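You operate a simulated robot arm through the tools that you are given. There is no shell and no other tool. Be economical: measure what you need, move in short steps, check, and stop when the job is done.

Carry out the task below with a simulated two-armed robot. There is one attempt and no reset: what you move stays moved.

JOB
Sort the grey and teal trays: GOOD to green mat, FAIL to red.
Fine: run the teal tray down to the stop and switch off before you lift it.

The check looks at the end state, three seconds after you hand in, the way a careful person would. Anything else that was tipped, shoved, dropped, spilled or broken makes it a failure.

ROBOT AND FRAMES
Two 7-joint arms with two-finger parallel grippers on one trunk, on a base that drives. Base frame: it is fixed to the floor where the robot stands at the start and does not move with it; the origin is under the middle of the robot, x ahead of it, y to its left, z up. Readings come in m, degrees, newtons and seconds.
The left shoulder is at the start at [0.06, 0.143, 0.926], the right one opposite. With the tool pointing down near the work surface each hand reaches from about 0.3 to 0.72 m from the robot's upright axis, wherever it stands, measured 20 degrees to its own side. Places, roughly: conveyor belt [1.5, -0.3, 0.8]; conveyor run switch [0.3, -0.2, 0.6]; teal tray [1.5, -0.25, 0.75]. Payload 1.57 kg a hand.
The tool frame of a hand sits at the grasp point between the pads (the TCP): z along the fingers, y along the line on which they close. The tips reach 0.03 m beyond it. The gripper opens to 0.11 m. The fingers are 0.024 m wide and 0.012 m thick; the gripper's body (0.048 by 0.112 m) begins 0.078 m behind the TCP.
Orientation is that of the tool frame in the base frame, as a unit quaternion [w, x, y, z]. With the fingers straight down and closing along the base's y, the tool's x points along the base's -x, its y along +y and its z along -z.

CONTROLS
- The arms move only by the tool servo_tool. It takes "left_series", "right_series" or both (then of equal length, played together; a hand with none holds still); each is a list of rows, each a list of 7 numbers: the shift along the base's x, y, z in units of 40 mm (1.0 is 40 mm), then the turn, a rotation vector about the base's x, y, z in units of 8 degrees (1.0 is 8 degrees), then the closure, from 0 (fully open) to 1 (shut). In form: [[dx, dy, dz, ax, ay, az, claw], ...]. A call has 1 to 8 rows; each row shifts and turns the commanded pose from where the row before left it. A call with a number of a shift or a turn outside -1 to 1 is refused whole. A row lasts 0.2 s, in which the tool goes at most 0.05 m and 8.6 degrees; a call with a longer step from one row to the next is refused whole, and so is a gripper value outside its range. Where a pose cannot be reached the arm comes as near as it can. A force on the tool above 40 N (or 10 N above the force at the start of the call, whichever is more), or a blocked arm, ends the call early, and 0.2 s more pass. Each finger travels about 0.045 m/s and halts on what it meets, pressing with about 25 N; the grip force reading is that of the motor and also rises with nothing between the fingers. The clock runs only during rows and for 0.2 s after the last one: add rows that do not move to give the fingers time. It gives the time, the measured TCP pose, the force on the tool (base axes), the opening and the grip force at its end, in the units of the frame above (readings bear some noise), with the torque about the TCP (base axes, N m) and any sound that the robot's microphone picked up, and new pictures: "views" is both (left out), scene, wrist or none (wrist: the cameras of the hands that moved).
- Cameras (640 x 400 px; columns grow to the right, rows downward): "scene" is now at [0.0369, -0.0424, 1.5403]; the picture's right is [-0.45, -0.90, 0.00], its down [-0.73, 0.36, -0.57] and it looks along [0.51, -0.26, -0.82] (base axes); focal length 252 px, centre (320, 200). "left" rides on the left gripper at [0.07, -0.016, -0.141] in its tool frame; the picture's right is [0.23, 0.97, 0.00], its down [-0.86, 0.20, -0.48] and it looks along [-0.47, 0.11, 0.88] (tool axes); focal length 222 px, centre (320, 200). "right" rides on the right gripper at [0.07, 0.016, -0.141] in its tool frame; the picture's right is [-0.23, 0.97, 0.00], its down [-0.86, -0.20, -0.48] and it looks along [-0.47, -0.11, 0.88] (tool axes); focal length 222 px, centre (320, 200). There is no depth. A picture from a camera that has moved, and an enlarged one, comes with that camera's place and axes in the base frame and with its lens. The place of the scene camera against the robot may be out by one fixed shift of up to 0.025 m in any direction.
- lift_body(by): slides the trunk up (or, below 0, down) by that many m; the arms and the scene camera ride with it, the base frame stays. It gives what a move gives, with no picture.
- steer(legs): drives the robot by 1 to 6 legs, each [ahead, left, turn to the left] in m, m and degrees, along the robot's own axes; the way and the turn of a leg run together, so that a leg with both is an arc; at most 1.5 m and 180 degrees a leg. The arms and the cameras ride along, it lands a little off, and it stops where it bumps. It gives what a move gives, and a new picture of the scene camera.
- head_to(pan, tilt): turns the head with the scene camera to pan (to the left, within 86 degrees either way) and tilt (down, from -29 to 69), counted from straight ahead of the robot. It gives what a move gives, and a new picture of the scene camera.
- zoom(camera, box): a new picture of the part [left, top, right, bottom] of that camera's present view, enlarged. The clock stands still meanwhile.
- sign_off(): hands the job in; it is judged then, once.

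Work in short steps. Places have to be worked out from the pictures, the camera data and where the tool is seen: move nearer, look again, correct. Check each grasp and each placing, and mend what went wrong. You have 120 turns and 260 pictures in all, those below and enlarged ones among them. Open the grippers and draw the arms clear of the work before you hand the job in, unless the task says otherwise; then end with one line.

The tools are called after "Request:" as a command line: name --argument value ..., lists and objects as JSON in quotes. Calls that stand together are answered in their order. servo_tool: Moves the arms, as the interface text tells. Its arguments: {"type":"object","properties":{"left_series":{"type":"array","items":{"type":"array","items":{"type":"number"}}},"right_series":{"type":"array","items":{"type":"array","items":{"type":"number"}}},"views":{"type":"string","enum":["both","scene","wrist","none"]}},"required":[]} The other tools are called the same way: lift_body (by) slides the trunk up or down; steer (legs) drives the base; head_to (pan, tilt) turns the head that bears the scene camera; zoom (camera, box) takes an enlarged picture of a part of a camera's view; sign_off () hands the job in.

At the start:

```text
time_s: 0.0
left_eef_pos: [0.3891, -0.0251, 1.1198]
left_tool_rot: [0.001, -0.001, 1.0, 0.001]
left_contact_force: [1.0, -0.2, -0.1]
left_moment: [0.03, -0.02, -0.01]
left_grip_width: 0.1098
left_grip_force: 0.1
right_eef_pos: [0.3728, -0.4886, 1.0939]
right_tool_rot: [0.0, 0.0, 1.0, 0.0]
right_contact_force: [-0.2, 0.5, 0.5]
right_moment: [-0.02, -0.03, -0.02]
right_grip_width: 0.1099
right_grip_force: 0.0
trunk travel left (down, up): [-0.525, 0.065]
robot x, y, heading: [-0.0015, -0.0002, -0.2]
head pan, tilt: [-26.5, 55.0]
```

scene: 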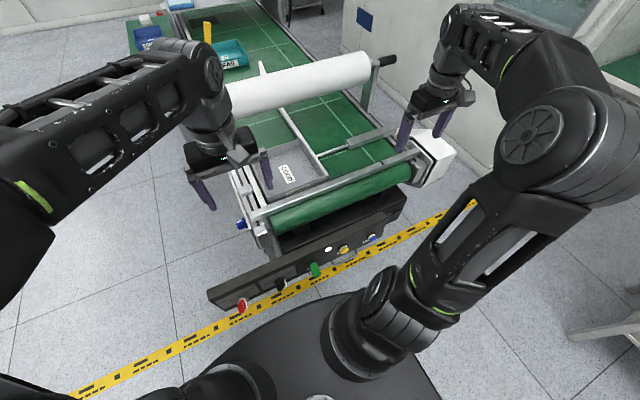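
right: 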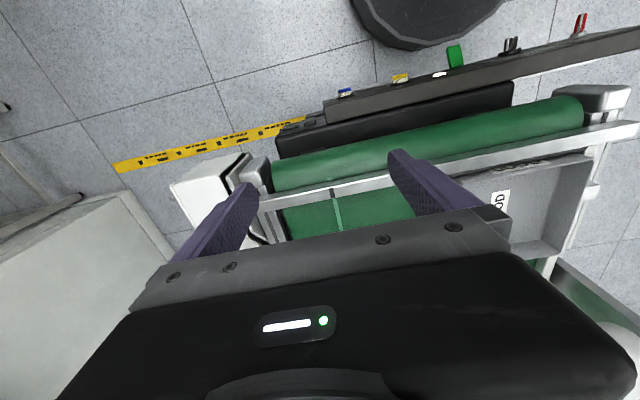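
left: 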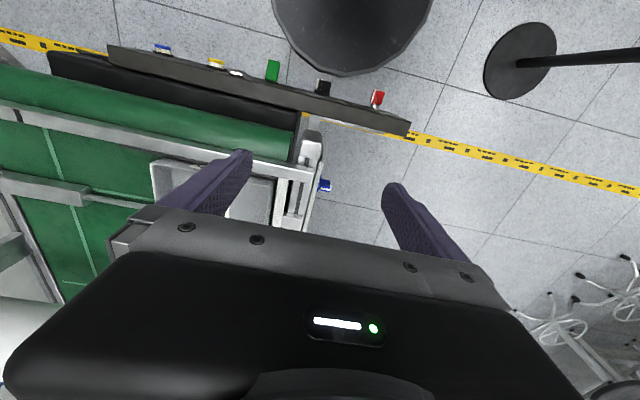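

The belt carries a grey tray (labelled) near and a teal tray far; there is a panel of coloured switches. I look closer at the panel and the far end.

Request:
zoom --camera "scene" --box '[200, 140, 460, 320]'

Request:
zoom --camera "scene" --box '[110, 0, 310, 125]'

Request:
zoom --camera "left" --box '[100, 20, 420, 220]'

```text
2.22 times, centred on (330, 230) of scene
camera zoom: at [0.0369, -0.0424, 1.5403], right [-0.45, -0.9, 0.0], down [-0.73, 0.36, -0.57], along [0.51, -0.26, -0.82], focal length 560 px, centre (298, 133)
```

zoom: 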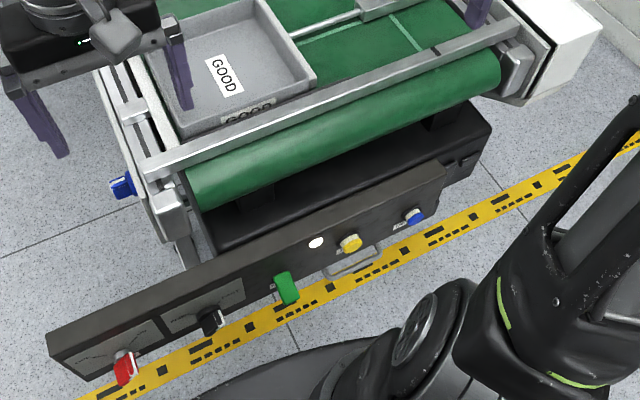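

```text
3.20 times, centred on (210, 62) of scene
camera zoom: at [0.0369, -0.0424, 1.5403], right [-0.45, -0.9, 0.0], down [-0.73, 0.36, -0.57], along [0.51, -0.26, -0.82], focal length 806 px, centre (672, 640)
```

zoom: 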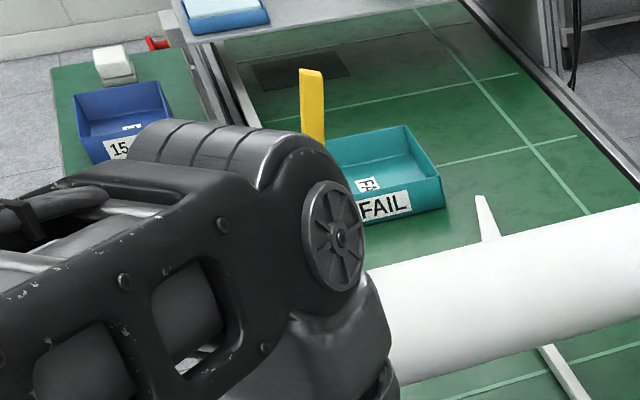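

```text
2.00 times, centred on (260, 120) of left
camera zoom: at [0.3191, -0.0398, 1.2614], right [-0.23, 0.97, 0.0], down [0.85, 0.2, 0.48], along [0.47, 0.11, -0.88], focal length 444 px, centre (440, 360)
```

zoom: 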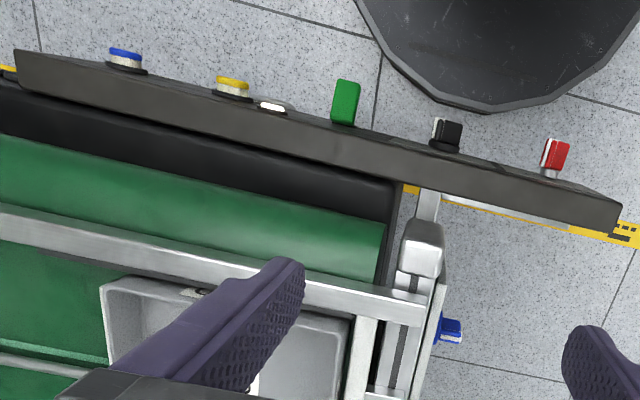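

Grey reads GOOD, teal reads FAIL. I look around for the mats and for a clearer view.

Request:
head_to --pan -15 --tilt 25

Request:
head_to --pan 60 --tilt 35

Request:
head_to --pan -80 --tilt 35

```text
time_s: 0.9
left_eef_pos: [0.3899, -0.0258, 1.118]
left_tool_rot: [0.002, 0.0, 1.0, -0.001]
left_contact_force: [0.1, -0.2, 0.7]
left_moment: [0.04, -0.01, 0.0]
left_grip_width: 0.1101
left_grip_force: 0.1
right_eef_pos: [0.3735, -0.489, 1.0947]
right_tool_rot: [0.0, 0.001, 1.0, 0.0]
right_contact_force: [1.7, 0.3, 0.7]
right_moment: [-0.03, -0.01, 0.01]
right_grip_width: 0.11
right_grip_force: 0.0
trunk travel left (down, up): [-0.525, 0.065]
robot x, y, heading: [-0.0018, 0.0022, -0.1]
head pan, tilt: [-15.0, 25.0]
camera scene: at [0.0613, -0.0342, 1.5842], right [-0.26, -0.97, 0.0], down [-0.41, 0.11, -0.91], along [0.88, -0.23, -0.42], focal length 252 px, centre (320, 200)
```

scene: 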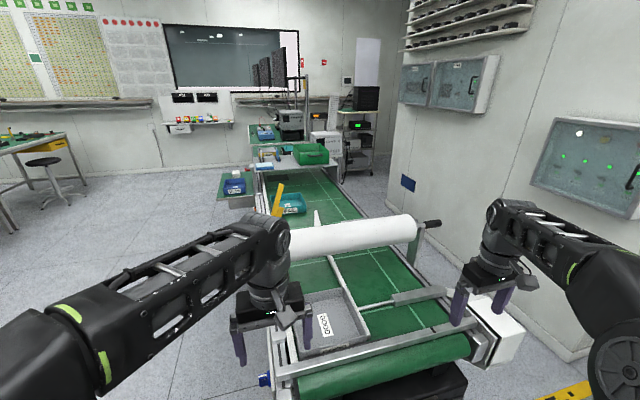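

```text
time_s: 2.4
left_eef_pos: [0.3899, -0.0246, 1.1181]
left_tool_rot: [0.001, 0.0, 1.0, 0.002]
left_contact_force: [-0.1, 0.0, 0.4]
left_moment: [0.03, 0.0, -0.01]
left_grip_width: 0.11
left_grip_force: 0.0
right_eef_pos: [0.3733, -0.4885, 1.0937]
right_tool_rot: [-0.001, 0.0, 1.0, 0.0]
right_contact_force: [0.5, 0.2, -0.5]
right_moment: [-0.02, -0.01, 0.0]
right_grip_width: 0.1099
right_grip_force: 0.1
trunk travel left (down, up): [-0.525, 0.065]
robot x, y, heading: [0.0016, 0.0026, -0.2]
head pan, tilt: [60.0, 35.0]
camera scene: at [0.0164, 0.0659, 1.5686], right [0.87, -0.5, 0.0], down [-0.29, -0.5, -0.82], along [0.41, 0.71, -0.57], focal length 252 px, centre (320, 200)
```

scene: 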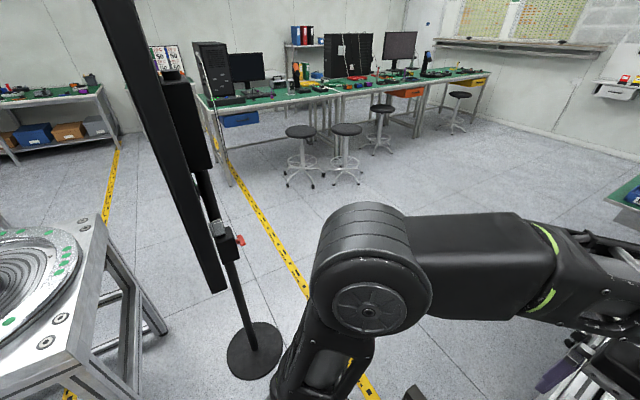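

```text
time_s: 4.7
left_eef_pos: [0.3899, -0.0262, 1.1185]
left_tool_rot: [0.0, 0.0, 1.0, -0.001]
left_contact_force: [-0.4, 0.3, 0.5]
left_moment: [0.0, -0.01, 0.0]
left_grip_width: 0.11
left_grip_force: 0.1
right_eef_pos: [0.3715, -0.4907, 1.0944]
right_tool_rot: [-0.001, 0.0, 1.0, -0.001]
right_contact_force: [0.4, 1.6, 0.5]
right_moment: [-0.01, 0.03, 0.0]
right_grip_width: 0.1098
right_grip_force: 0.2
trunk travel left (down, up): [-0.525, 0.065]
robot x, y, heading: [0.0001, 0.0012, 0.0]
head pan, tilt: [-80.0, 35.0]
camera scene: at [-0.0124, -0.097, 1.5686], right [-0.98, -0.17, 0.0], down [-0.1, 0.56, -0.82], along [0.14, -0.81, -0.57], focal length 252 px, centre (320, 200)
```

scene: 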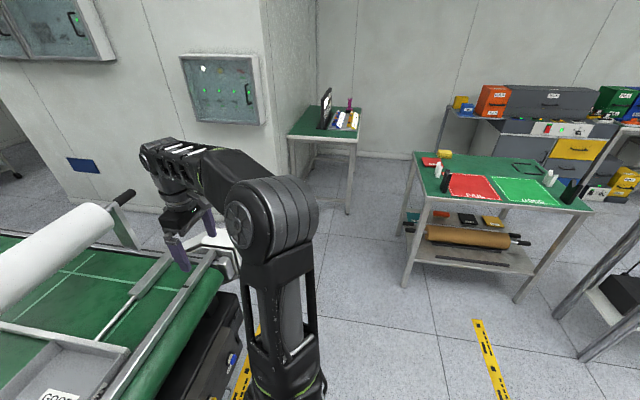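

The table to the right has red and green mats. I zoom on it.

Request:
zoom --camera "scene" --box '[390, 130, 620, 275]'

Request:
head_to --pan -20 --tilt 40

Request:
zoom --camera "scene" --box '[230, 80, 470, 230]'

```text
2.76 times, centred on (505, 202) of scene
camera zoom: at [-0.0124, -0.097, 1.5686], right [-0.98, -0.17, 0.0], down [-0.1, 0.56, -0.82], along [0.14, -0.81, -0.57], focal length 695 px, centre (-190, 193)
```

zoom: 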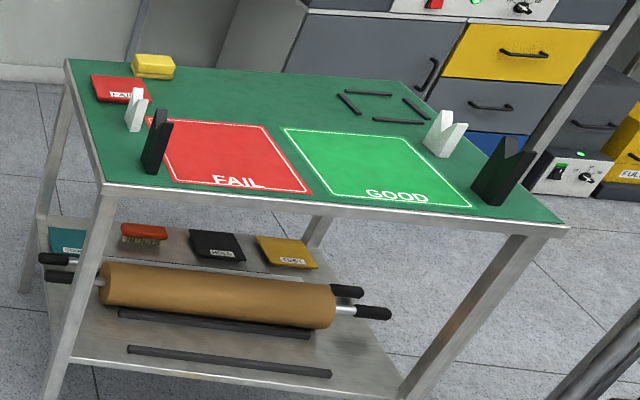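

```text
time_s: 6.0
left_eef_pos: [0.3897, -0.0255, 1.1204]
left_tool_rot: [0.001, -0.001, 1.0, 0.0]
left_contact_force: [-0.2, 0.4, -0.6]
left_moment: [0.01, -0.01, 0.0]
left_grip_width: 0.1097
left_grip_force: 0.0
right_eef_pos: [0.3723, -0.4884, 1.0948]
right_tool_rot: [0.0, 0.0, 1.0, -0.001]
right_contact_force: [0.2, 0.6, 1.2]
right_moment: [0.02, -0.01, 0.01]
right_grip_width: 0.1102
right_grip_force: 0.1
trunk travel left (down, up): [-0.525, 0.065]
robot x, y, heading: [-0.0032, -0.0016, 0.0]
head pan, tilt: [-20.0, 40.0]
camera scene: at [0.0522, -0.0395, 1.561], right [-0.34, -0.94, 0.0], down [-0.6, 0.22, -0.77], along [0.72, -0.26, -0.64], focal length 252 px, centre (320, 200)
```

scene: 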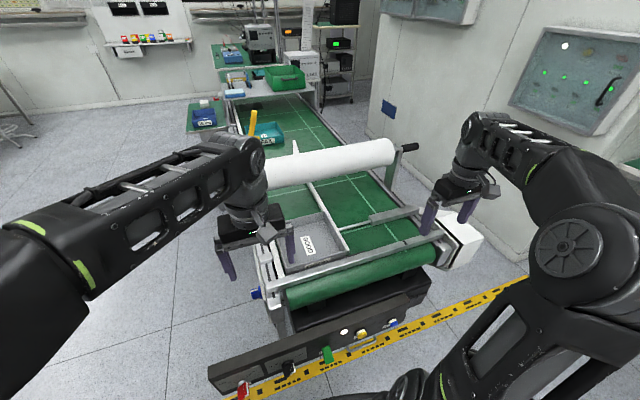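

```text
2.67 times, centred on (350, 155) of scene
camera zoom: at [0.0522, -0.0395, 1.561], right [-0.34, -0.94, 0.0], down [-0.6, 0.22, -0.77], along [0.72, -0.26, -0.64], focal length 672 px, centre (240, 320)
```

zoom: 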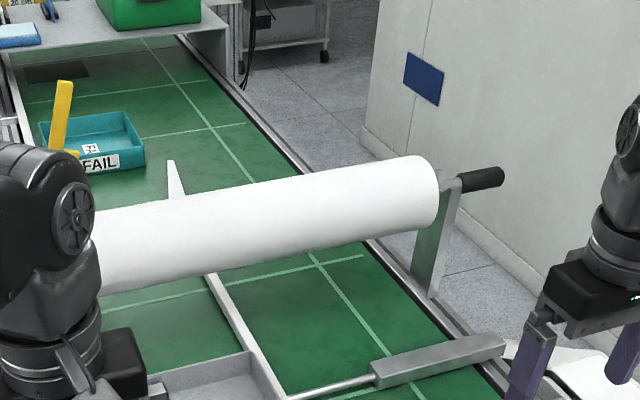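

The left arm hides the belt; I swing the left hand out to the left for a free view.

Request:
servo_tool --left_series '[[0, 1, 0, 0, 0, 0, 0], [0, 1, 0, 0, 0, 0, 0], [0, 1, 0, 0, 0, 0, 0], [0, 1, 0, 0, 0, 0, 0], [0, 1, 0, 0, 0, 0, 0], [0, 1, 0, 0, 0, 0, 0], [0, 1, 0, 0, 0, 0, 0], [0, 1, 0, 0, 0, 0, 0]]' --views "scene"

Request:
head_to --pan -15 --tilt 60

Request:
zoom --camera "scene" --box '[180, 200, 420, 350]'

```text
time_s: 7.8
left_eef_pos: [0.3893, 0.296, 1.1186]
left_tool_rot: [0.0, 0.0, 1.0, 0.0]
left_contact_force: [0.3, 0.5, 0.4]
left_moment: [0.0, 0.0, 0.03]
left_grip_width: 0.1099
left_grip_force: 0.1
right_eef_pos: [0.3735, -0.4888, 1.0952]
right_tool_rot: [0.0, 0.001, 1.0, 0.0]
right_contact_force: [0.1, 0.3, -0.3]
right_moment: [0.04, -0.02, -0.05]
right_grip_width: 0.1097
right_grip_force: 0.0
trunk travel left (down, up): [-0.525, 0.065]
robot x, y, heading: [0.0013, -0.0005, 0.2]
head pan, tilt: [-20.0, 40.0]
camera scene: at [0.0524, -0.0389, 1.561], right [-0.34, -0.94, 0.0], down [-0.6, 0.22, -0.77], along [0.72, -0.26, -0.64], focal length 252 px, centre (320, 200)
```

scene: 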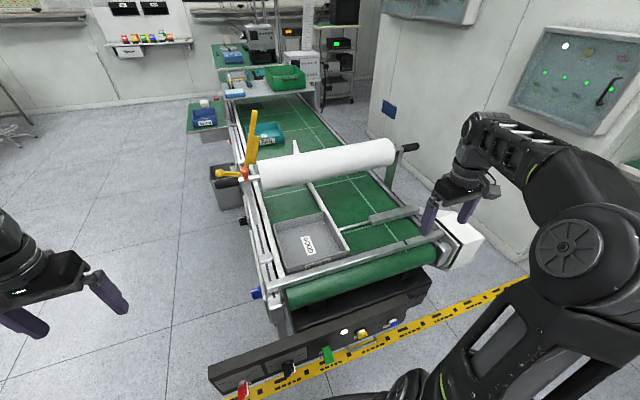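

```text
time_s: 8.6
left_eef_pos: [0.3876, 0.2954, 1.1183]
left_tool_rot: [0.001, -0.001, 1.0, -0.001]
left_contact_force: [-0.2, 0.0, 0.2]
left_moment: [0.0, 0.01, 0.03]
left_grip_width: 0.1097
left_grip_force: 0.1
right_eef_pos: [0.3721, -0.4886, 1.0952]
right_tool_rot: [-0.001, 0.0, 1.0, 0.0]
right_contact_force: [0.0, 0.4, -0.6]
right_moment: [0.01, 0.01, 0.03]
right_grip_width: 0.11
right_grip_force: 0.1
trunk travel left (down, up): [-0.525, 0.065]
robot x, y, heading: [-0.0018, 0.0033, -0.0]
head pan, tilt: [-15.0, 60.0]
camera scene: at [0.0367, -0.0275, 1.5343], right [-0.26, -0.97, 0.0], down [-0.84, 0.22, -0.5], along [0.48, -0.13, -0.87], focal length 252 px, centre (320, 200)
```

scene: 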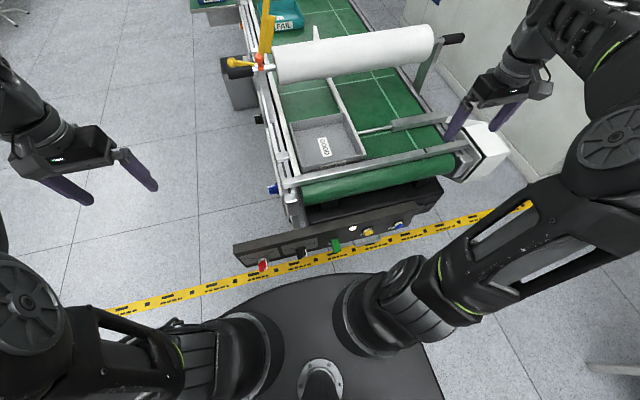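

```text
2.67 times, centred on (300, 275) of scene
camera zoom: at [0.0367, -0.0275, 1.5343], right [-0.26, -0.97, 0.0], down [-0.84, 0.22, -0.5], along [0.48, -0.13, -0.87], focal length 672 px, centre (373, 0)
```

zoom: 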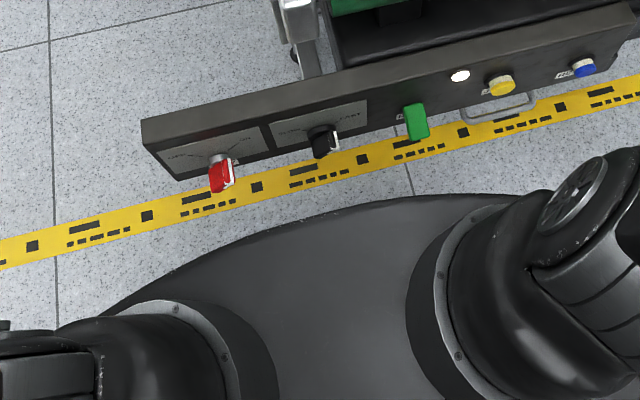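

I need to read the panel labels; I back off 0.5 m and look at it from the front.

Request:
steer --legs '[[-0.55, 0, 0]]'

Request:
head_to --pan -15 --tilt 42

Request:
zoom --camera "scene" --box '[200, 140, 440, 290]'

```text
time_s: 11.7
left_eef_pos: [-0.1607, 0.2955, 1.1184]
left_tool_rot: [0.002, -0.003, 1.0, 0.0]
left_contact_force: [-0.3, 0.1, -0.1]
left_moment: [-0.01, -0.03, -0.02]
left_grip_width: 0.1097
left_grip_force: 0.0
right_eef_pos: [-0.172, -0.4877, 1.0951]
right_tool_rot: [0.0, -0.005, 1.0, 0.0]
right_contact_force: [0.5, -0.1, 0.1]
right_moment: [-0.04, -0.05, 0.01]
right_grip_width: 0.1097
right_grip_force: 0.0
trunk travel left (down, up): [-0.525, 0.065]
robot x, y, heading: [-0.5464, 0.0008, 0.3]
head pan, tilt: [-15.0, 60.0]
camera scene: at [-0.5106, -0.0291, 1.5343], right [-0.25, -0.97, 0.0], down [-0.84, 0.22, -0.5], along [0.48, -0.13, -0.87], focal length 252 px, centre (320, 200)
```

scene: 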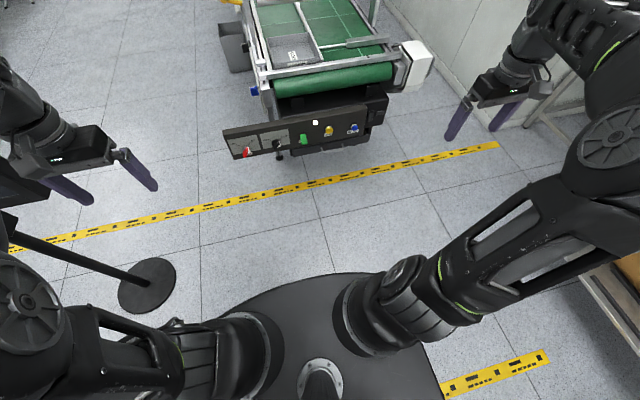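

```text
time_s: 12.5
left_eef_pos: [-0.161, 0.2973, 1.1188]
left_tool_rot: [0.001, -0.004, 1.0, -0.001]
left_contact_force: [-0.6, 0.2, 0.3]
left_moment: [-0.04, 0.01, 0.0]
left_grip_width: 0.1101
left_grip_force: 0.0
right_eef_pos: [-0.1702, -0.4872, 1.0942]
right_tool_rot: [0.0, -0.004, 1.0, 0.0]
right_contact_force: [0.3, -1.3, -0.3]
right_moment: [0.0, -0.03, 0.01]
right_grip_width: 0.1101
right_grip_force: 0.1
trunk travel left (down, up): [-0.525, 0.065]
robot x, y, heading: [-0.5467, -0.0038, 0.1]
head pan, tilt: [-15.0, 42.0]
camera scene: at [-0.4935, -0.0334, 1.558], right [-0.25, -0.97, 0.0], down [-0.65, 0.17, -0.74], along [0.72, -0.19, -0.67], focal length 252 px, centre (320, 200)
```

scene: 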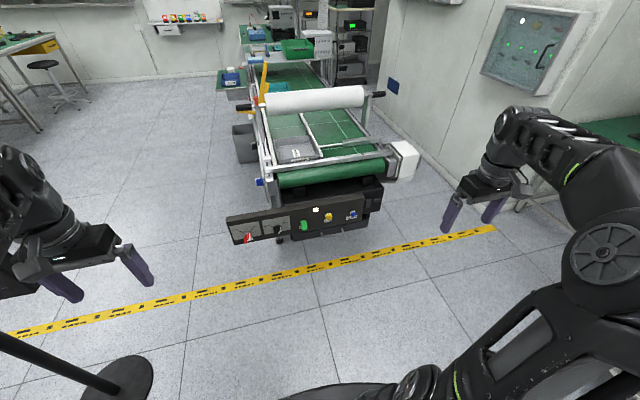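

```text
2.67 times, centred on (320, 215) of scene
camera zoom: at [-0.4935, -0.0334, 1.558], right [-0.25, -0.97, 0.0], down [-0.65, 0.17, -0.74], along [0.72, -0.19, -0.67], focal length 672 px, centre (320, 160)
```

zoom: 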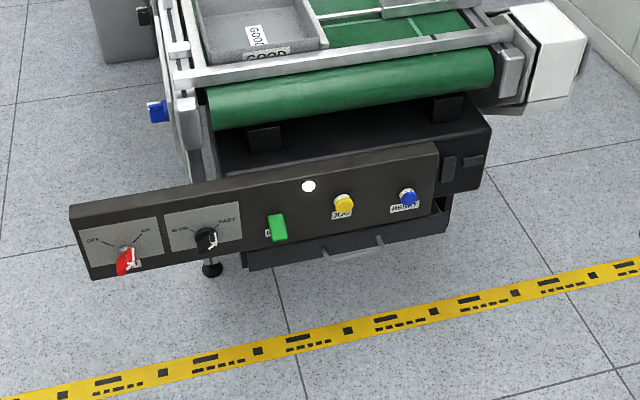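

Request:
zoom --camera "scene" --box '[225, 200, 305, 250]'

Request:
zoom --camera "scene" --box '[290, 195, 370, 245]'

Request:
zoom --camera "scene" --box '[210, 50, 410, 175]'

```text
8.00 times, centred on (265, 225) of scene
camera zoom: at [-0.4935, -0.0334, 1.558], right [-0.25, -0.97, 0.0], down [-0.65, 0.17, -0.74], along [0.72, -0.19, -0.67], focal length 2016 px, centre (760, 0)
```

zoom: 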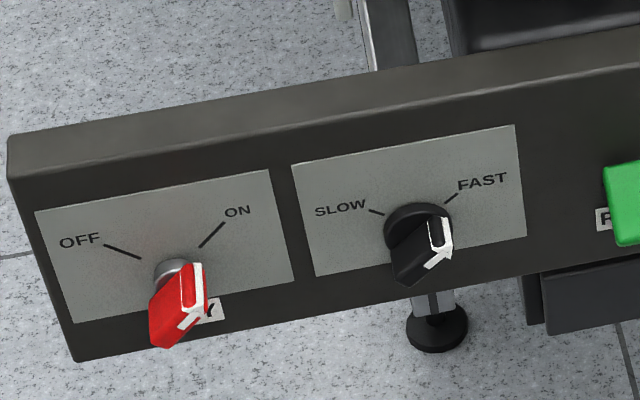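

```text
8.00 times, centred on (330, 220) of scene
camera zoom: at [-0.4935, -0.0334, 1.558], right [-0.25, -0.97, 0.0], down [-0.65, 0.17, -0.74], along [0.72, -0.19, -0.67], focal length 2016 px, centre (240, 40)
```

zoom: 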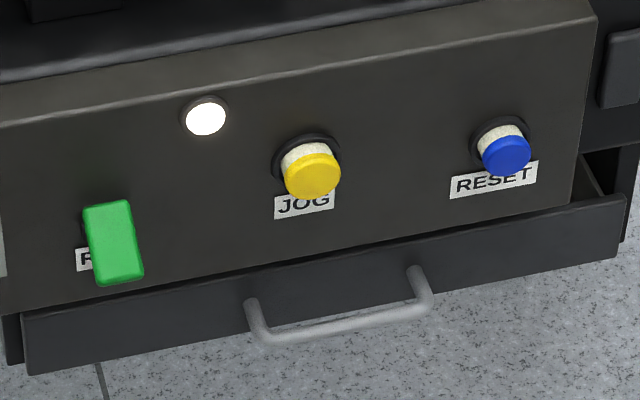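

```text
3.20 times, centred on (310, 112) of scene
camera zoom: at [-0.4935, -0.0334, 1.558], right [-0.25, -0.97, 0.0], down [-0.65, 0.17, -0.74], along [0.72, -0.19, -0.67], focal length 806 px, centre (352, 480)
```

zoom: 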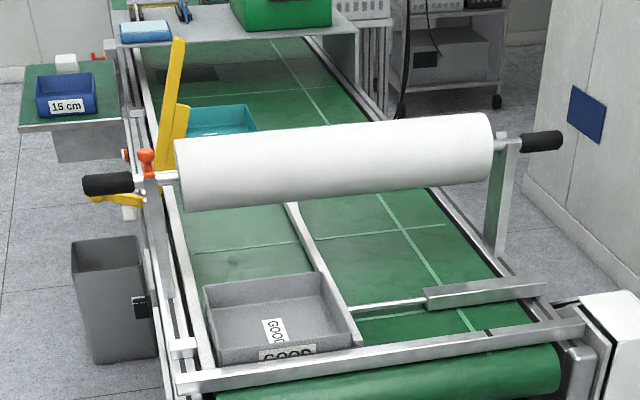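

Panel from left to right: red key OFF/ON, black SLOW/FAST, green RUN lever, JOG, RESET. I drive forward again and use the left wrist camera to inspect clearance under the roll and the yellow arm.

Request:
steer --legs '[[0.5, 0, 0]]'

Request:
servo_tool --left_series '[[1, 0, 0, 0, -1, 0, 0], [1, 0, 0, 0, -1, 0, 0], [1, 0, 0, 0, -1, 0, 0], [1, 0, 0, 0, -1, 0, 0], [1, 0, 0, 0, -1, 0, 0], [0, 0, 0, 0, -1, 0, 0], [0, 0, 0, 0, -1, 0, 0], [0, 0, 0, 0, -1, 0, 0]]' --views "wrist"

```text
time_s: 15.5
left_eef_pos: [0.3409, 0.3062, 1.1184]
left_tool_rot: [0.0, -0.009, 1.0, 0.0]
left_contact_force: [0.4, 0.3, -0.5]
left_moment: [0.0, 0.03, -0.05]
left_grip_width: 0.1099
left_grip_force: 0.1
right_eef_pos: [0.3388, -0.4784, 1.0944]
right_tool_rot: [0.0, -0.009, 1.0, 0.001]
right_contact_force: [0.0, 0.5, -0.3]
right_moment: [0.0, 0.04, 0.02]
right_grip_width: 0.1102
right_grip_force: 0.1
trunk travel left (down, up): [-0.525, 0.065]
robot x, y, heading: [-0.0406, 0.0046, 1.1]
head pan, tilt: [-15.0, 42.0]
camera scene: at [0.0109, -0.0268, 1.558], right [-0.24, -0.97, 0.0], down [-0.65, 0.16, -0.74], along [0.72, -0.18, -0.67], focal length 252 px, centre (320, 200)
```

scene: 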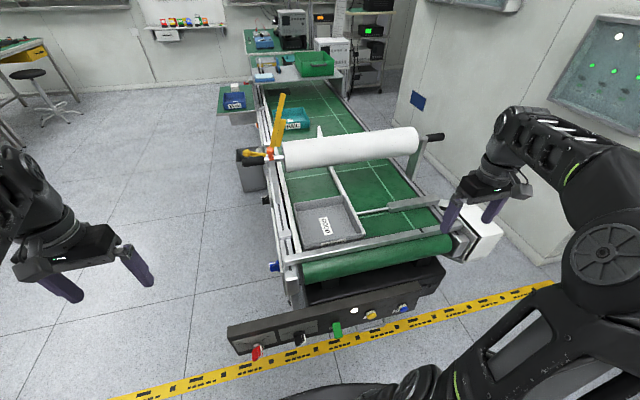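

```text
time_s: 17.3
left_eef_pos: [0.5404, 0.2994, 1.1218]
left_tool_rot: [0.492, 0.0, 0.87, -0.017]
left_contact_force: [-0.5, -0.9, -0.7]
left_moment: [0.0, 0.03, 0.02]
left_grip_width: 0.1104
left_grip_force: 0.2
left hand out of reach, approached as far as the arm can: row 8
right_eef_pos: [0.3385, -0.4781, 1.0945]
right_tool_rot: [0.0, -0.008, 1.0, 0.0]
right_contact_force: [-0.6, 0.2, 0.5]
right_moment: [0.02, 0.03, 0.0]
right_grip_width: 0.11
right_grip_force: 0.0
trunk travel left (down, up): [-0.525, 0.065]
robot x, y, heading: [-0.0435, 0.0031, 0.9]
head pan, tilt: [-15.0, 42.0]
camera left: at [0.3819, 0.2863, 1.1356], right [-0.1, 0.97, -0.22], down [0.04, 0.23, 0.97], along [0.99, 0.09, -0.06], focal length 222 px, centre (320, 200)
```

left: 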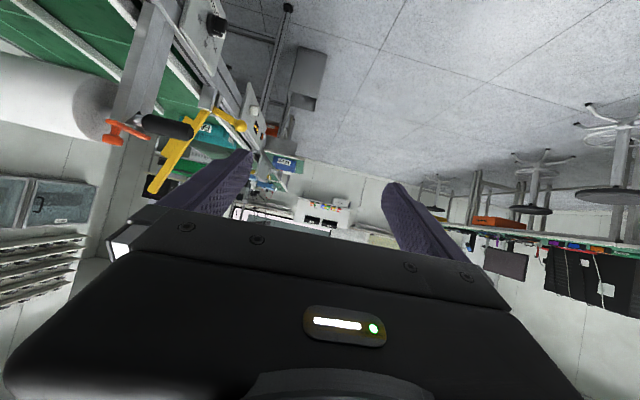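

I lower the left hand and yaw it toward the belt for a side view.

Request:
servo_tool --left_series '[[0, 0, -1, 0, 0, -1, 0], [0, 0, -1, 0, 0, -1, 0], [0, 0, -1, 0, 0, -1, 0], [0, 0, -1, 0, 0, -1, 0], [0, 0, -1, 0, 0, -1, 0], [0, 0, 0, 0, 0, 0, 0]]' --views "wrist"

Request:
zoom --camera "left" --box '[0, 0, 320, 200]'

```text
time_s: 18.7
left_eef_pos: [0.5408, 0.2978, 0.9232]
left_tool_rot: [0.456, 0.298, 0.818, -0.185]
left_contact_force: [0.1, 0.2, 0.5]
left_moment: [0.01, 0.01, -0.03]
left_grip_width: 0.1102
left_grip_force: 0.0
right_eef_pos: [0.3381, -0.4779, 1.0949]
right_tool_rot: [0.0, -0.008, 1.0, 0.001]
right_contact_force: [0.0, 0.5, 0.1]
right_moment: [0.0, -0.03, 0.02]
right_grip_width: 0.1101
right_grip_force: 0.0
trunk travel left (down, up): [-0.525, 0.065]
robot x, y, heading: [-0.0483, 0.0057, 1.0]
head pan, tilt: [-15.0, 42.0]
camera left: at [0.4112, 0.3908, 0.9377], right [0.55, 0.81, -0.22], down [0.17, 0.15, 0.97], along [0.82, -0.57, -0.06], focal length 222 px, centre (320, 200)
```

left: 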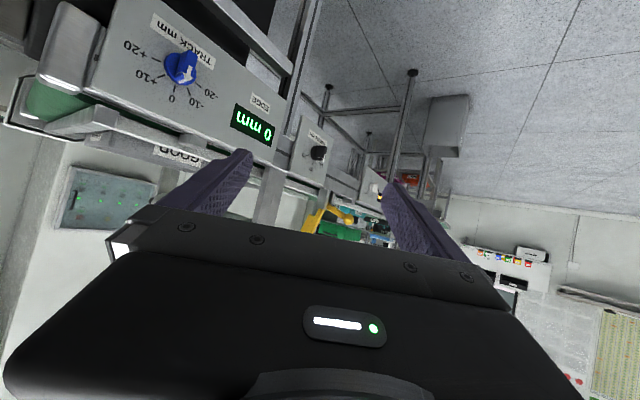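

```text
2.00 times, centred on (160, 100) of left
camera zoom: at [0.4112, 0.3908, 0.9377], right [0.55, 0.81, -0.22], down [0.17, 0.15, 0.97], along [0.82, -0.57, -0.06], focal length 444 px, centre (640, 400)
```

zoom: 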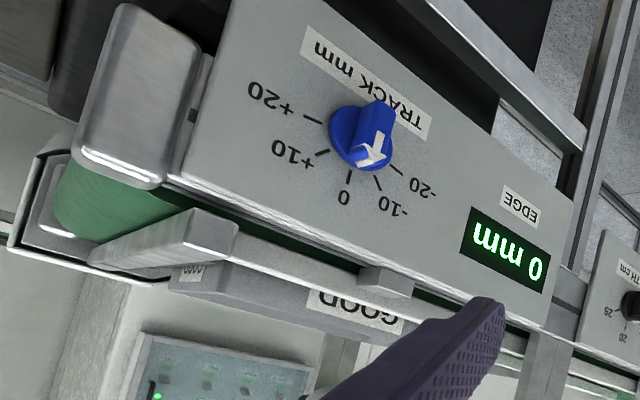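

Request:
zoom --camera "left" --box '[280, 130, 400, 205]'

Request:
servo_tool --left_series '[[0.5, 0, 0, 0, 0, 0, 0], [0.5, 0, 0, 0, 0, -1, 0], [0.5, 0, 0, 0, 0, -1, 0], [0, 0, 0, 0, 0, -1, 0], [0, 0, 0, 0, 0, -1, 0]]' --views "wrist"

```text
5.33 times, centred on (340, 168) of left
camera zoom: at [0.4112, 0.3908, 0.9377], right [0.55, 0.81, -0.22], down [0.17, 0.15, 0.97], along [0.82, -0.57, -0.06], focal length 1185 px, centre (213, 373)
```

zoom: 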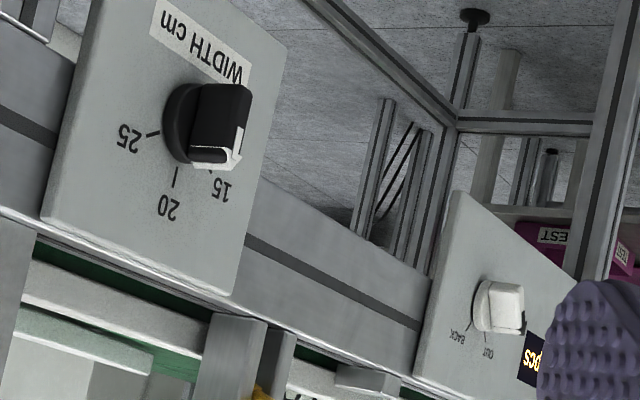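

```text
time_s: 19.9
left_eef_pos: [0.6007, 0.2998, 0.9206]
left_tool_rot: [0.386, 0.511, 0.705, -0.303]
left_contact_force: [0.8, 0.1, 0.4]
left_moment: [0.0, -0.03, 0.03]
left_grip_width: 0.1099
left_grip_force: 0.1
right_eef_pos: [0.3389, -0.478, 1.0955]
right_tool_rot: [0.0, -0.009, 1.0, 0.0]
right_contact_force: [-0.6, 0.8, 0.3]
right_moment: [0.01, 0.01, 0.01]
right_grip_width: 0.11
right_grip_force: 0.0
trunk travel left (down, up): [-0.525, 0.065]
robot x, y, heading: [-0.0425, 0.0081, 0.9]
head pan, tilt: [-15.0, 42.0]
camera left: at [0.5391, 0.4457, 0.9359], right [0.89, 0.39, -0.23], down [0.23, 0.04, 0.97], along [0.39, -0.92, -0.06], focal length 222 px, centre (320, 200)
```

left: 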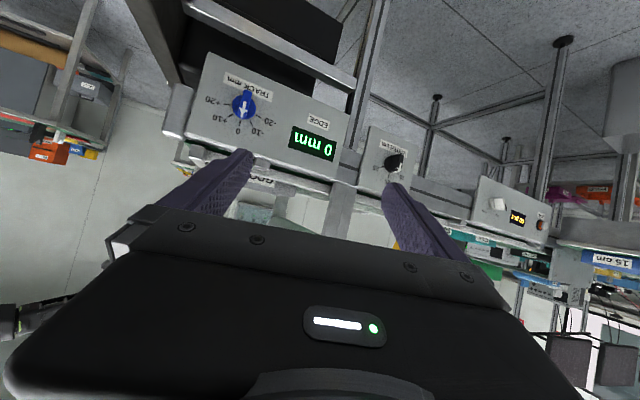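

Request:
zoom --camera "left" --box '[350, 120, 430, 170]'

Request:
zoom --camera "left" --box '[450, 170, 570, 245]'

Request:
zoom --camera "left" --box '[400, 200, 640, 350]'

```text
8.00 times, centred on (390, 145) of left
camera zoom: at [0.5391, 0.4457, 0.9359], right [0.89, 0.39, -0.23], down [0.23, 0.04, 0.97], along [0.39, -0.92, -0.06], focal length 1777 px, centre (-240, 640)
```

zoom: 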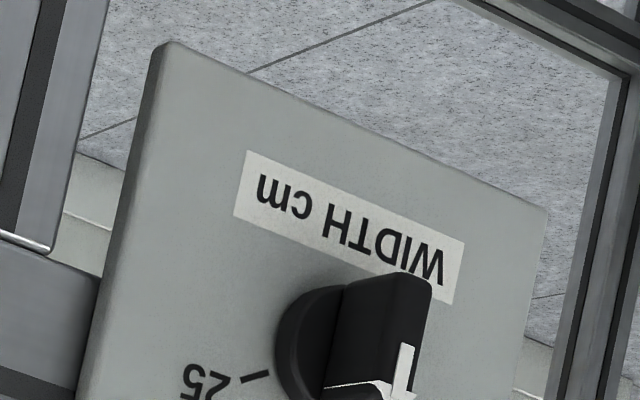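

```text
5.33 times, centred on (510, 208) of left
camera zoom: at [0.5391, 0.4457, 0.9359], right [0.89, 0.39, -0.23], down [0.23, 0.04, 0.97], along [0.39, -0.92, -0.06], focal length 1185 px, centre (-693, 160)
```

zoom: 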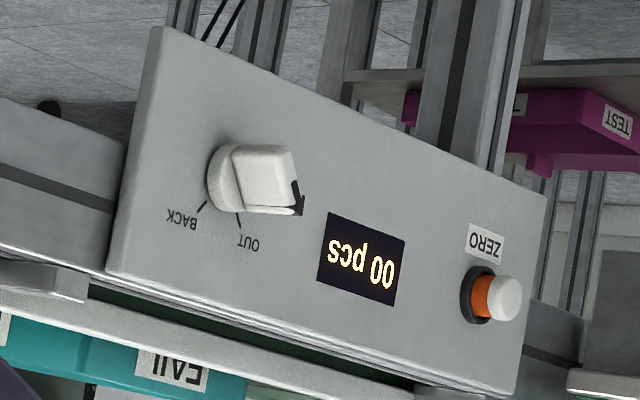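

```text
2.67 times, centred on (520, 275) of left
camera zoom: at [0.5391, 0.4457, 0.9359], right [0.89, 0.39, -0.23], down [0.23, 0.04, 0.97], along [0.39, -0.92, -0.06], focal length 592 px, centre (-213, 0)
```

zoom: 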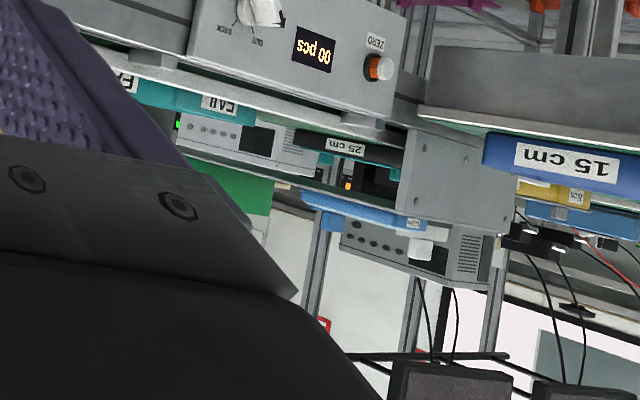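

The side panels: TRACK (edge 0 mm), WIDTH cm (15/20/25), BACK/OUT with counter. I need to compare the teal tray's width with the lane; zoom scene.

Request:
zoom --camera "scene" --box '[230, 80, 390, 180]'

Request:
zoom --camera "scene" --box '[250, 150, 490, 300]'

```text
4.00 times, centred on (310, 130) of scene
camera zoom: at [0.0109, -0.027, 1.558], right [-0.24, -0.97, 0.0], down [-0.65, 0.16, -0.74], along [0.72, -0.18, -0.67], focal length 1008 px, centre (360, 480)
```

zoom: 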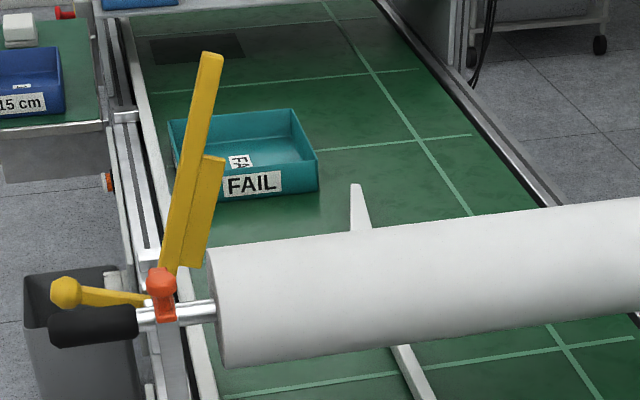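

```text
2.67 times, centred on (370, 225) of scene
camera zoom: at [0.0109, -0.027, 1.558], right [-0.24, -0.97, 0.0], down [-0.65, 0.16, -0.74], along [0.72, -0.18, -0.67], focal length 672 px, centre (187, 133)
```

zoom: 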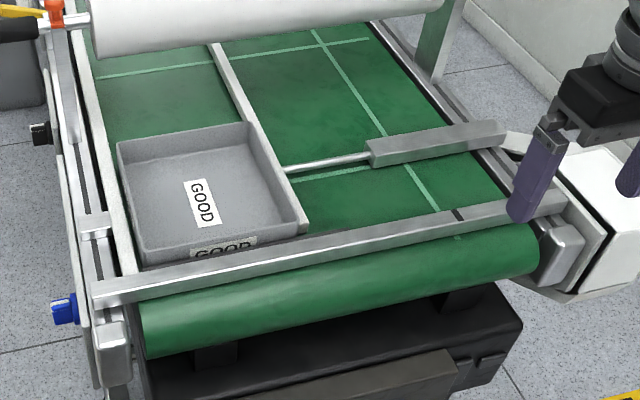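

Both trays are about 0.2 m wide and the lane fits. I must still check roll clearance: bring the left hand to the front of the belt, looking along it low.

Request:
servo_tool --left_series '[[-0.5, 0, 1, 0, 0, 1, 0], [-0.5, 0, 1, 0, 0, 1, 0], [-0.5, 0, 1, 0, 0, 1, 0], [-0.5, 0, 1, 0, 0, 1, 0], [-0.5, -1, 0, 0, 0, 1, 0], [-0.5, -1, 0, 0, 0, 1, 0], [0, -1, 0, 0, 0, 1, 0], [0, -1, 0, 0, 0, 1, 0]]' --views "none"

Request:
servo_tool --left_series '[[0, -1, 0, 0, 0, 1, 0], [0, -1, 0, 0, 0, 0, 0], [0, -1, 0, 0, 0, 0, 0], [0, -1, 0, 0, 0, 0, 0], [0, -1, -1, 0, 0, 0, 0], [0, 0, -1, 0, 0, 0, 0], [0, 0, -0.5, 0, 0, 0, 0]]' --views "both"

```text
time_s: 21.9
left_eef_pos: [0.4838, 0.1767, 1.1006]
left_tool_rot: [0.507, 0.03, 0.857, -0.089]
left_contact_force: [1.0, -0.5, 0.6]
left_moment: [0.05, -0.02, 0.02]
left_grip_width: 0.11
left_grip_force: 0.0
left hand out of reach, approached as far as the arm can: row 8
right_eef_pos: [0.3377, -0.4785, 1.0952]
right_tool_rot: [0.0, -0.009, 1.0, 0.001]
right_contact_force: [0.2, -0.6, 0.0]
right_moment: [0.01, 0.04, -0.01]
right_grip_width: 0.11
right_grip_force: 0.0
trunk travel left (down, up): [-0.525, 0.065]
robot x, y, heading: [-0.0444, 0.0043, 1.2]
head pan, tilt: [-15.0, 42.0]
stopped in row 8 (left hand): the arm was blocked; the commanded pose is now the measured one
```

```text
refused: row 5 steps farther than a row can; nothing moved
```

The arm can't hold that pose there. Instead I back off and lower the trunk so the head camera looks level along the belt; first move the left hand aside.

Request:
servo_tool --left_series '[[-1, 1, 0, 0, 1, 0, 0], [-1, 1, 0, 0, 1, 0, 0], [-1, 1, 0, 0, 1, 0, 0], [0, 1, 0, 0, 1, 0, 0], [0, 0, 0, 0, 1, 0, 0], [0, 0, 0, 0, 1, 0, 0], [0, 0, 0, 0, 1, 0, 0]]' --views "none"

Request:
steer --legs '[[-0.5, 0, 0]]'

Request:
lift_body --by -0.45

Request:
head_to --pan -8 --tilt 8

Request:
zoom --camera "scene" --box '[220, 150, 420, 275]'

```text
refused: row 1 steps farther than a row can; nothing moved
```

```text
time_s: 24.8
left_eef_pos: [-0.015, 0.1707, 1.101]
left_tool_rot: [0.508, 0.025, 0.856, -0.086]
left_contact_force: [-0.2, 0.3, 0.2]
left_moment: [-0.01, -0.03, -0.02]
left_grip_width: 0.1099
left_grip_force: 0.1
right_eef_pos: [-0.1531, -0.4848, 1.0954]
right_tool_rot: [0.0, -0.013, 1.0, 0.0]
right_contact_force: [-0.4, 0.8, 0.2]
right_moment: [-0.01, -0.04, -0.02]
right_grip_width: 0.1098
right_grip_force: 0.0
trunk travel left (down, up): [-0.525, 0.065]
robot x, y, heading: [-0.538, -0.0074, 1.6]
head pan, tilt: [-15.0, 42.0]
camera scene: at [-0.4869, -0.0375, 1.5581], right [-0.23, -0.97, 0.0], down [-0.65, 0.15, -0.74], along [0.72, -0.17, -0.67], focal length 252 px, centre (320, 200)
```

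scene: 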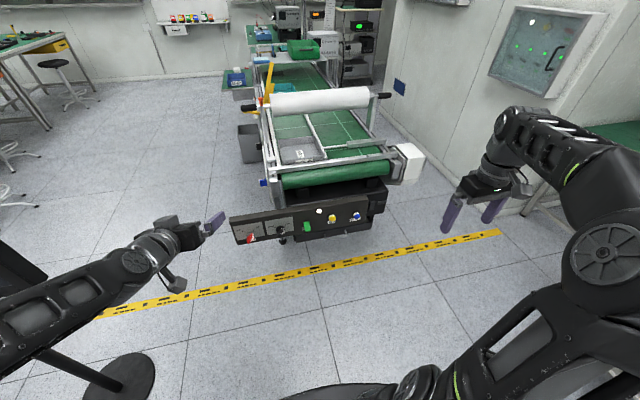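

```text
refused: -0.45 is not a number from -0.4 to 0.4
```

```text
time_s: 25.8
left_eef_pos: [-0.014, 0.1723, 1.0985]
left_tool_rot: [0.508, 0.027, 0.857, -0.087]
left_contact_force: [-0.7, 0.0, 0.6]
left_moment: [0.0, 0.0, -0.03]
left_grip_width: 0.11
left_grip_force: 0.0
right_eef_pos: [-0.1534, -0.4844, 1.0949]
right_tool_rot: [0.0, -0.014, 1.0, 0.0]
right_contact_force: [0.1, -0.2, -1.1]
right_moment: [-0.02, 0.01, -0.01]
right_grip_width: 0.1102
right_grip_force: 0.1
trunk travel left (down, up): [-0.525, 0.065]
robot x, y, heading: [-0.5394, -0.0055, 1.5]
head pan, tilt: [-8.0, 8.0]
camera scene: at [-0.4753, -0.0285, 1.6119], right [-0.11, -0.99, 0.0], down [-0.14, 0.02, -0.99], along [0.98, -0.11, -0.14], focal length 252 px, centre (320, 200)
```

scene: 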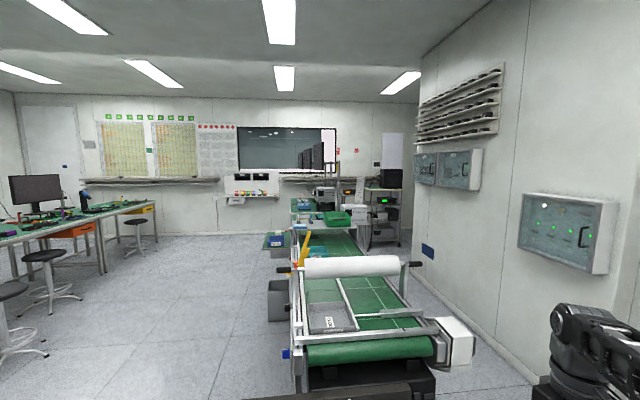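

```text
3.20 times, centred on (320, 212) of scene
camera zoom: at [-0.4753, -0.0285, 1.6119], right [-0.11, -0.99, 0.0], down [-0.14, 0.02, -0.99], along [0.98, -0.11, -0.14], focal length 806 px, centre (320, 160)
```

zoom: 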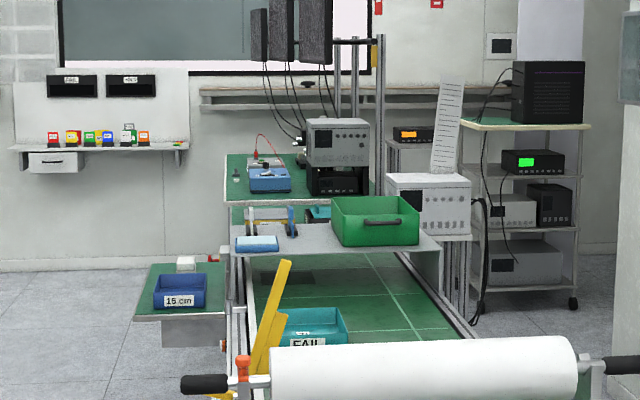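

I lower the trunk by 0.4 (robot clear of the conveyor), having moved the left hand aside.

Request:
servo_tool --left_series '[[-0.8, 0.8, 0, 0, 1, 0, 0], [-0.8, 0.8, 0, 0, 1, 0, 0], [-0.8, 0.8, 0, 0, 1, 0, 0], [0, 0.8, 0, 0, 1, 0, 0], [0, 0, 0, 0, 1, 0, 0], [0, 0, 0, 0, 1, 0, 0], [0, 0, 0, 0, 1, 0, 0]]' --views "none"

Request:
lift_body --by -0.4

Request:
head_to --pan -8 --tilt 15

Request:
zoom --camera "scene" --box '[220, 150, 420, 275]'

```text
time_s: 27.4
left_eef_pos: [-0.1114, 0.2984, 1.0997]
left_tool_rot: [0.045, -0.019, 0.995, -0.088]
left_contact_force: [0.3, -0.9, -0.2]
left_moment: [-0.01, 0.05, -0.01]
left_grip_width: 0.1099
left_grip_force: 0.0
right_eef_pos: [-0.1525, -0.4844, 1.0937]
right_tool_rot: [0.0, -0.014, 1.0, -0.001]
right_contact_force: [0.8, -0.3, 0.3]
right_moment: [0.0, 0.03, 0.02]
right_grip_width: 0.1099
right_grip_force: 0.0
trunk travel left (down, up): [-0.525, 0.065]
robot x, y, heading: [-0.5376, -0.0068, 1.6]
head pan, tilt: [-8.0, 8.0]
```

```text
time_s: 31.3
left_eef_pos: [-0.1123, 0.2991, 0.7002]
left_tool_rot: [0.046, -0.018, 0.995, -0.088]
left_contact_force: [-1.1, -0.4, 0.2]
left_moment: [0.02, 0.0, 0.04]
left_grip_width: 0.11
left_grip_force: 0.1
right_eef_pos: [-0.1528, -0.484, 0.6941]
right_tool_rot: [-0.001, -0.014, 1.0, 0.001]
right_contact_force: [-0.5, 0.3, 0.2]
right_moment: [-0.02, -0.01, 0.01]
right_grip_width: 0.1098
right_grip_force: 0.1
trunk travel left (down, up): [-0.125, 0.465]
robot x, y, heading: [-0.537, -0.0072, 1.7]
head pan, tilt: [-8.0, 8.0]
```

```text
time_s: 31.9
left_eef_pos: [-0.1121, 0.2985, 0.6992]
left_tool_rot: [0.047, -0.018, 0.995, -0.087]
left_contact_force: [-0.1, 0.3, 1.1]
left_moment: [0.01, 0.04, 0.0]
left_grip_width: 0.1102
left_grip_force: 0.1
right_eef_pos: [-0.1515, -0.4846, 0.6942]
right_tool_rot: [0.0, -0.013, 1.0, 0.0]
right_contact_force: [0.8, 1.0, -0.3]
right_moment: [0.01, 0.0, 0.03]
right_grip_width: 0.1098
right_grip_force: 0.1
trunk travel left (down, up): [-0.125, 0.465]
robot x, y, heading: [-0.5414, -0.0082, 1.5]
head pan, tilt: [-8.0, 15.0]
camera scene: at [-0.4746, -0.0285, 1.2006], right [-0.11, -0.99, 0.0], down [-0.26, 0.03, -0.97], along [0.96, -0.11, -0.26], focal length 252 px, centre (320, 200)
```

scene: 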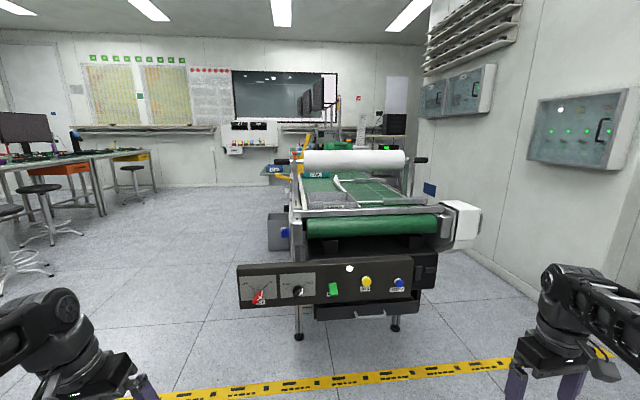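

```text
3.20 times, centred on (320, 212) of scene
camera zoom: at [-0.4746, -0.0285, 1.2006], right [-0.11, -0.99, 0.0], down [-0.26, 0.03, -0.97], along [0.96, -0.11, -0.26], focal length 806 px, centre (320, 160)
```

zoom: 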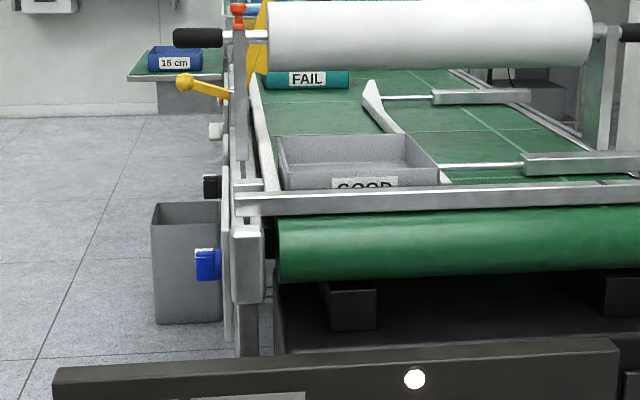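

The roll is about 10 cm above the trays and the lane fits. Now read the panel from here.

Request:
zoom --camera "scene" --box '[235, 255, 335, 317]'

Request:
zoom --camera "scene" --box '[315, 250, 415, 312]'

```text
6.40 times, centred on (285, 286) of scene
camera zoom: at [-0.4746, -0.0285, 1.2006], right [-0.11, -0.99, 0.0], down [-0.26, 0.03, -0.97], along [0.96, -0.11, -0.26], focal length 1613 px, centre (544, -350)
```

zoom: 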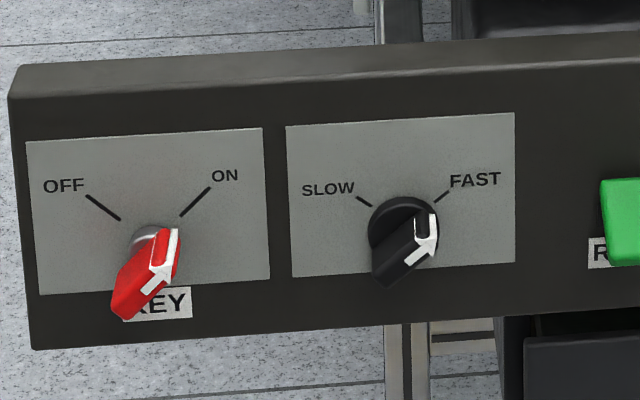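

```text
6.40 times, centred on (365, 281) of scene
camera zoom: at [-0.4746, -0.0285, 1.2006], right [-0.11, -0.99, 0.0], down [-0.26, 0.03, -0.97], along [0.96, -0.11, -0.26], focal length 1613 px, centre (32, -318)
```

zoom: 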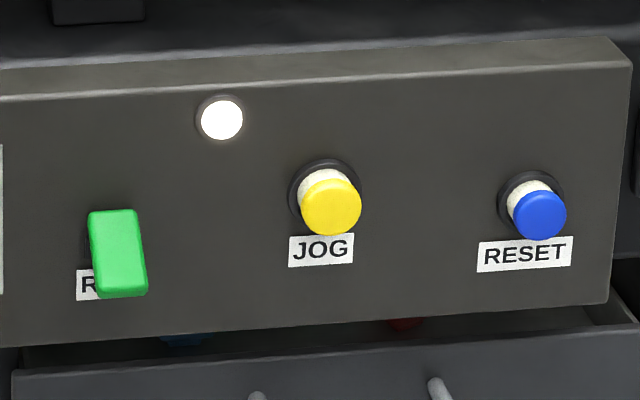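

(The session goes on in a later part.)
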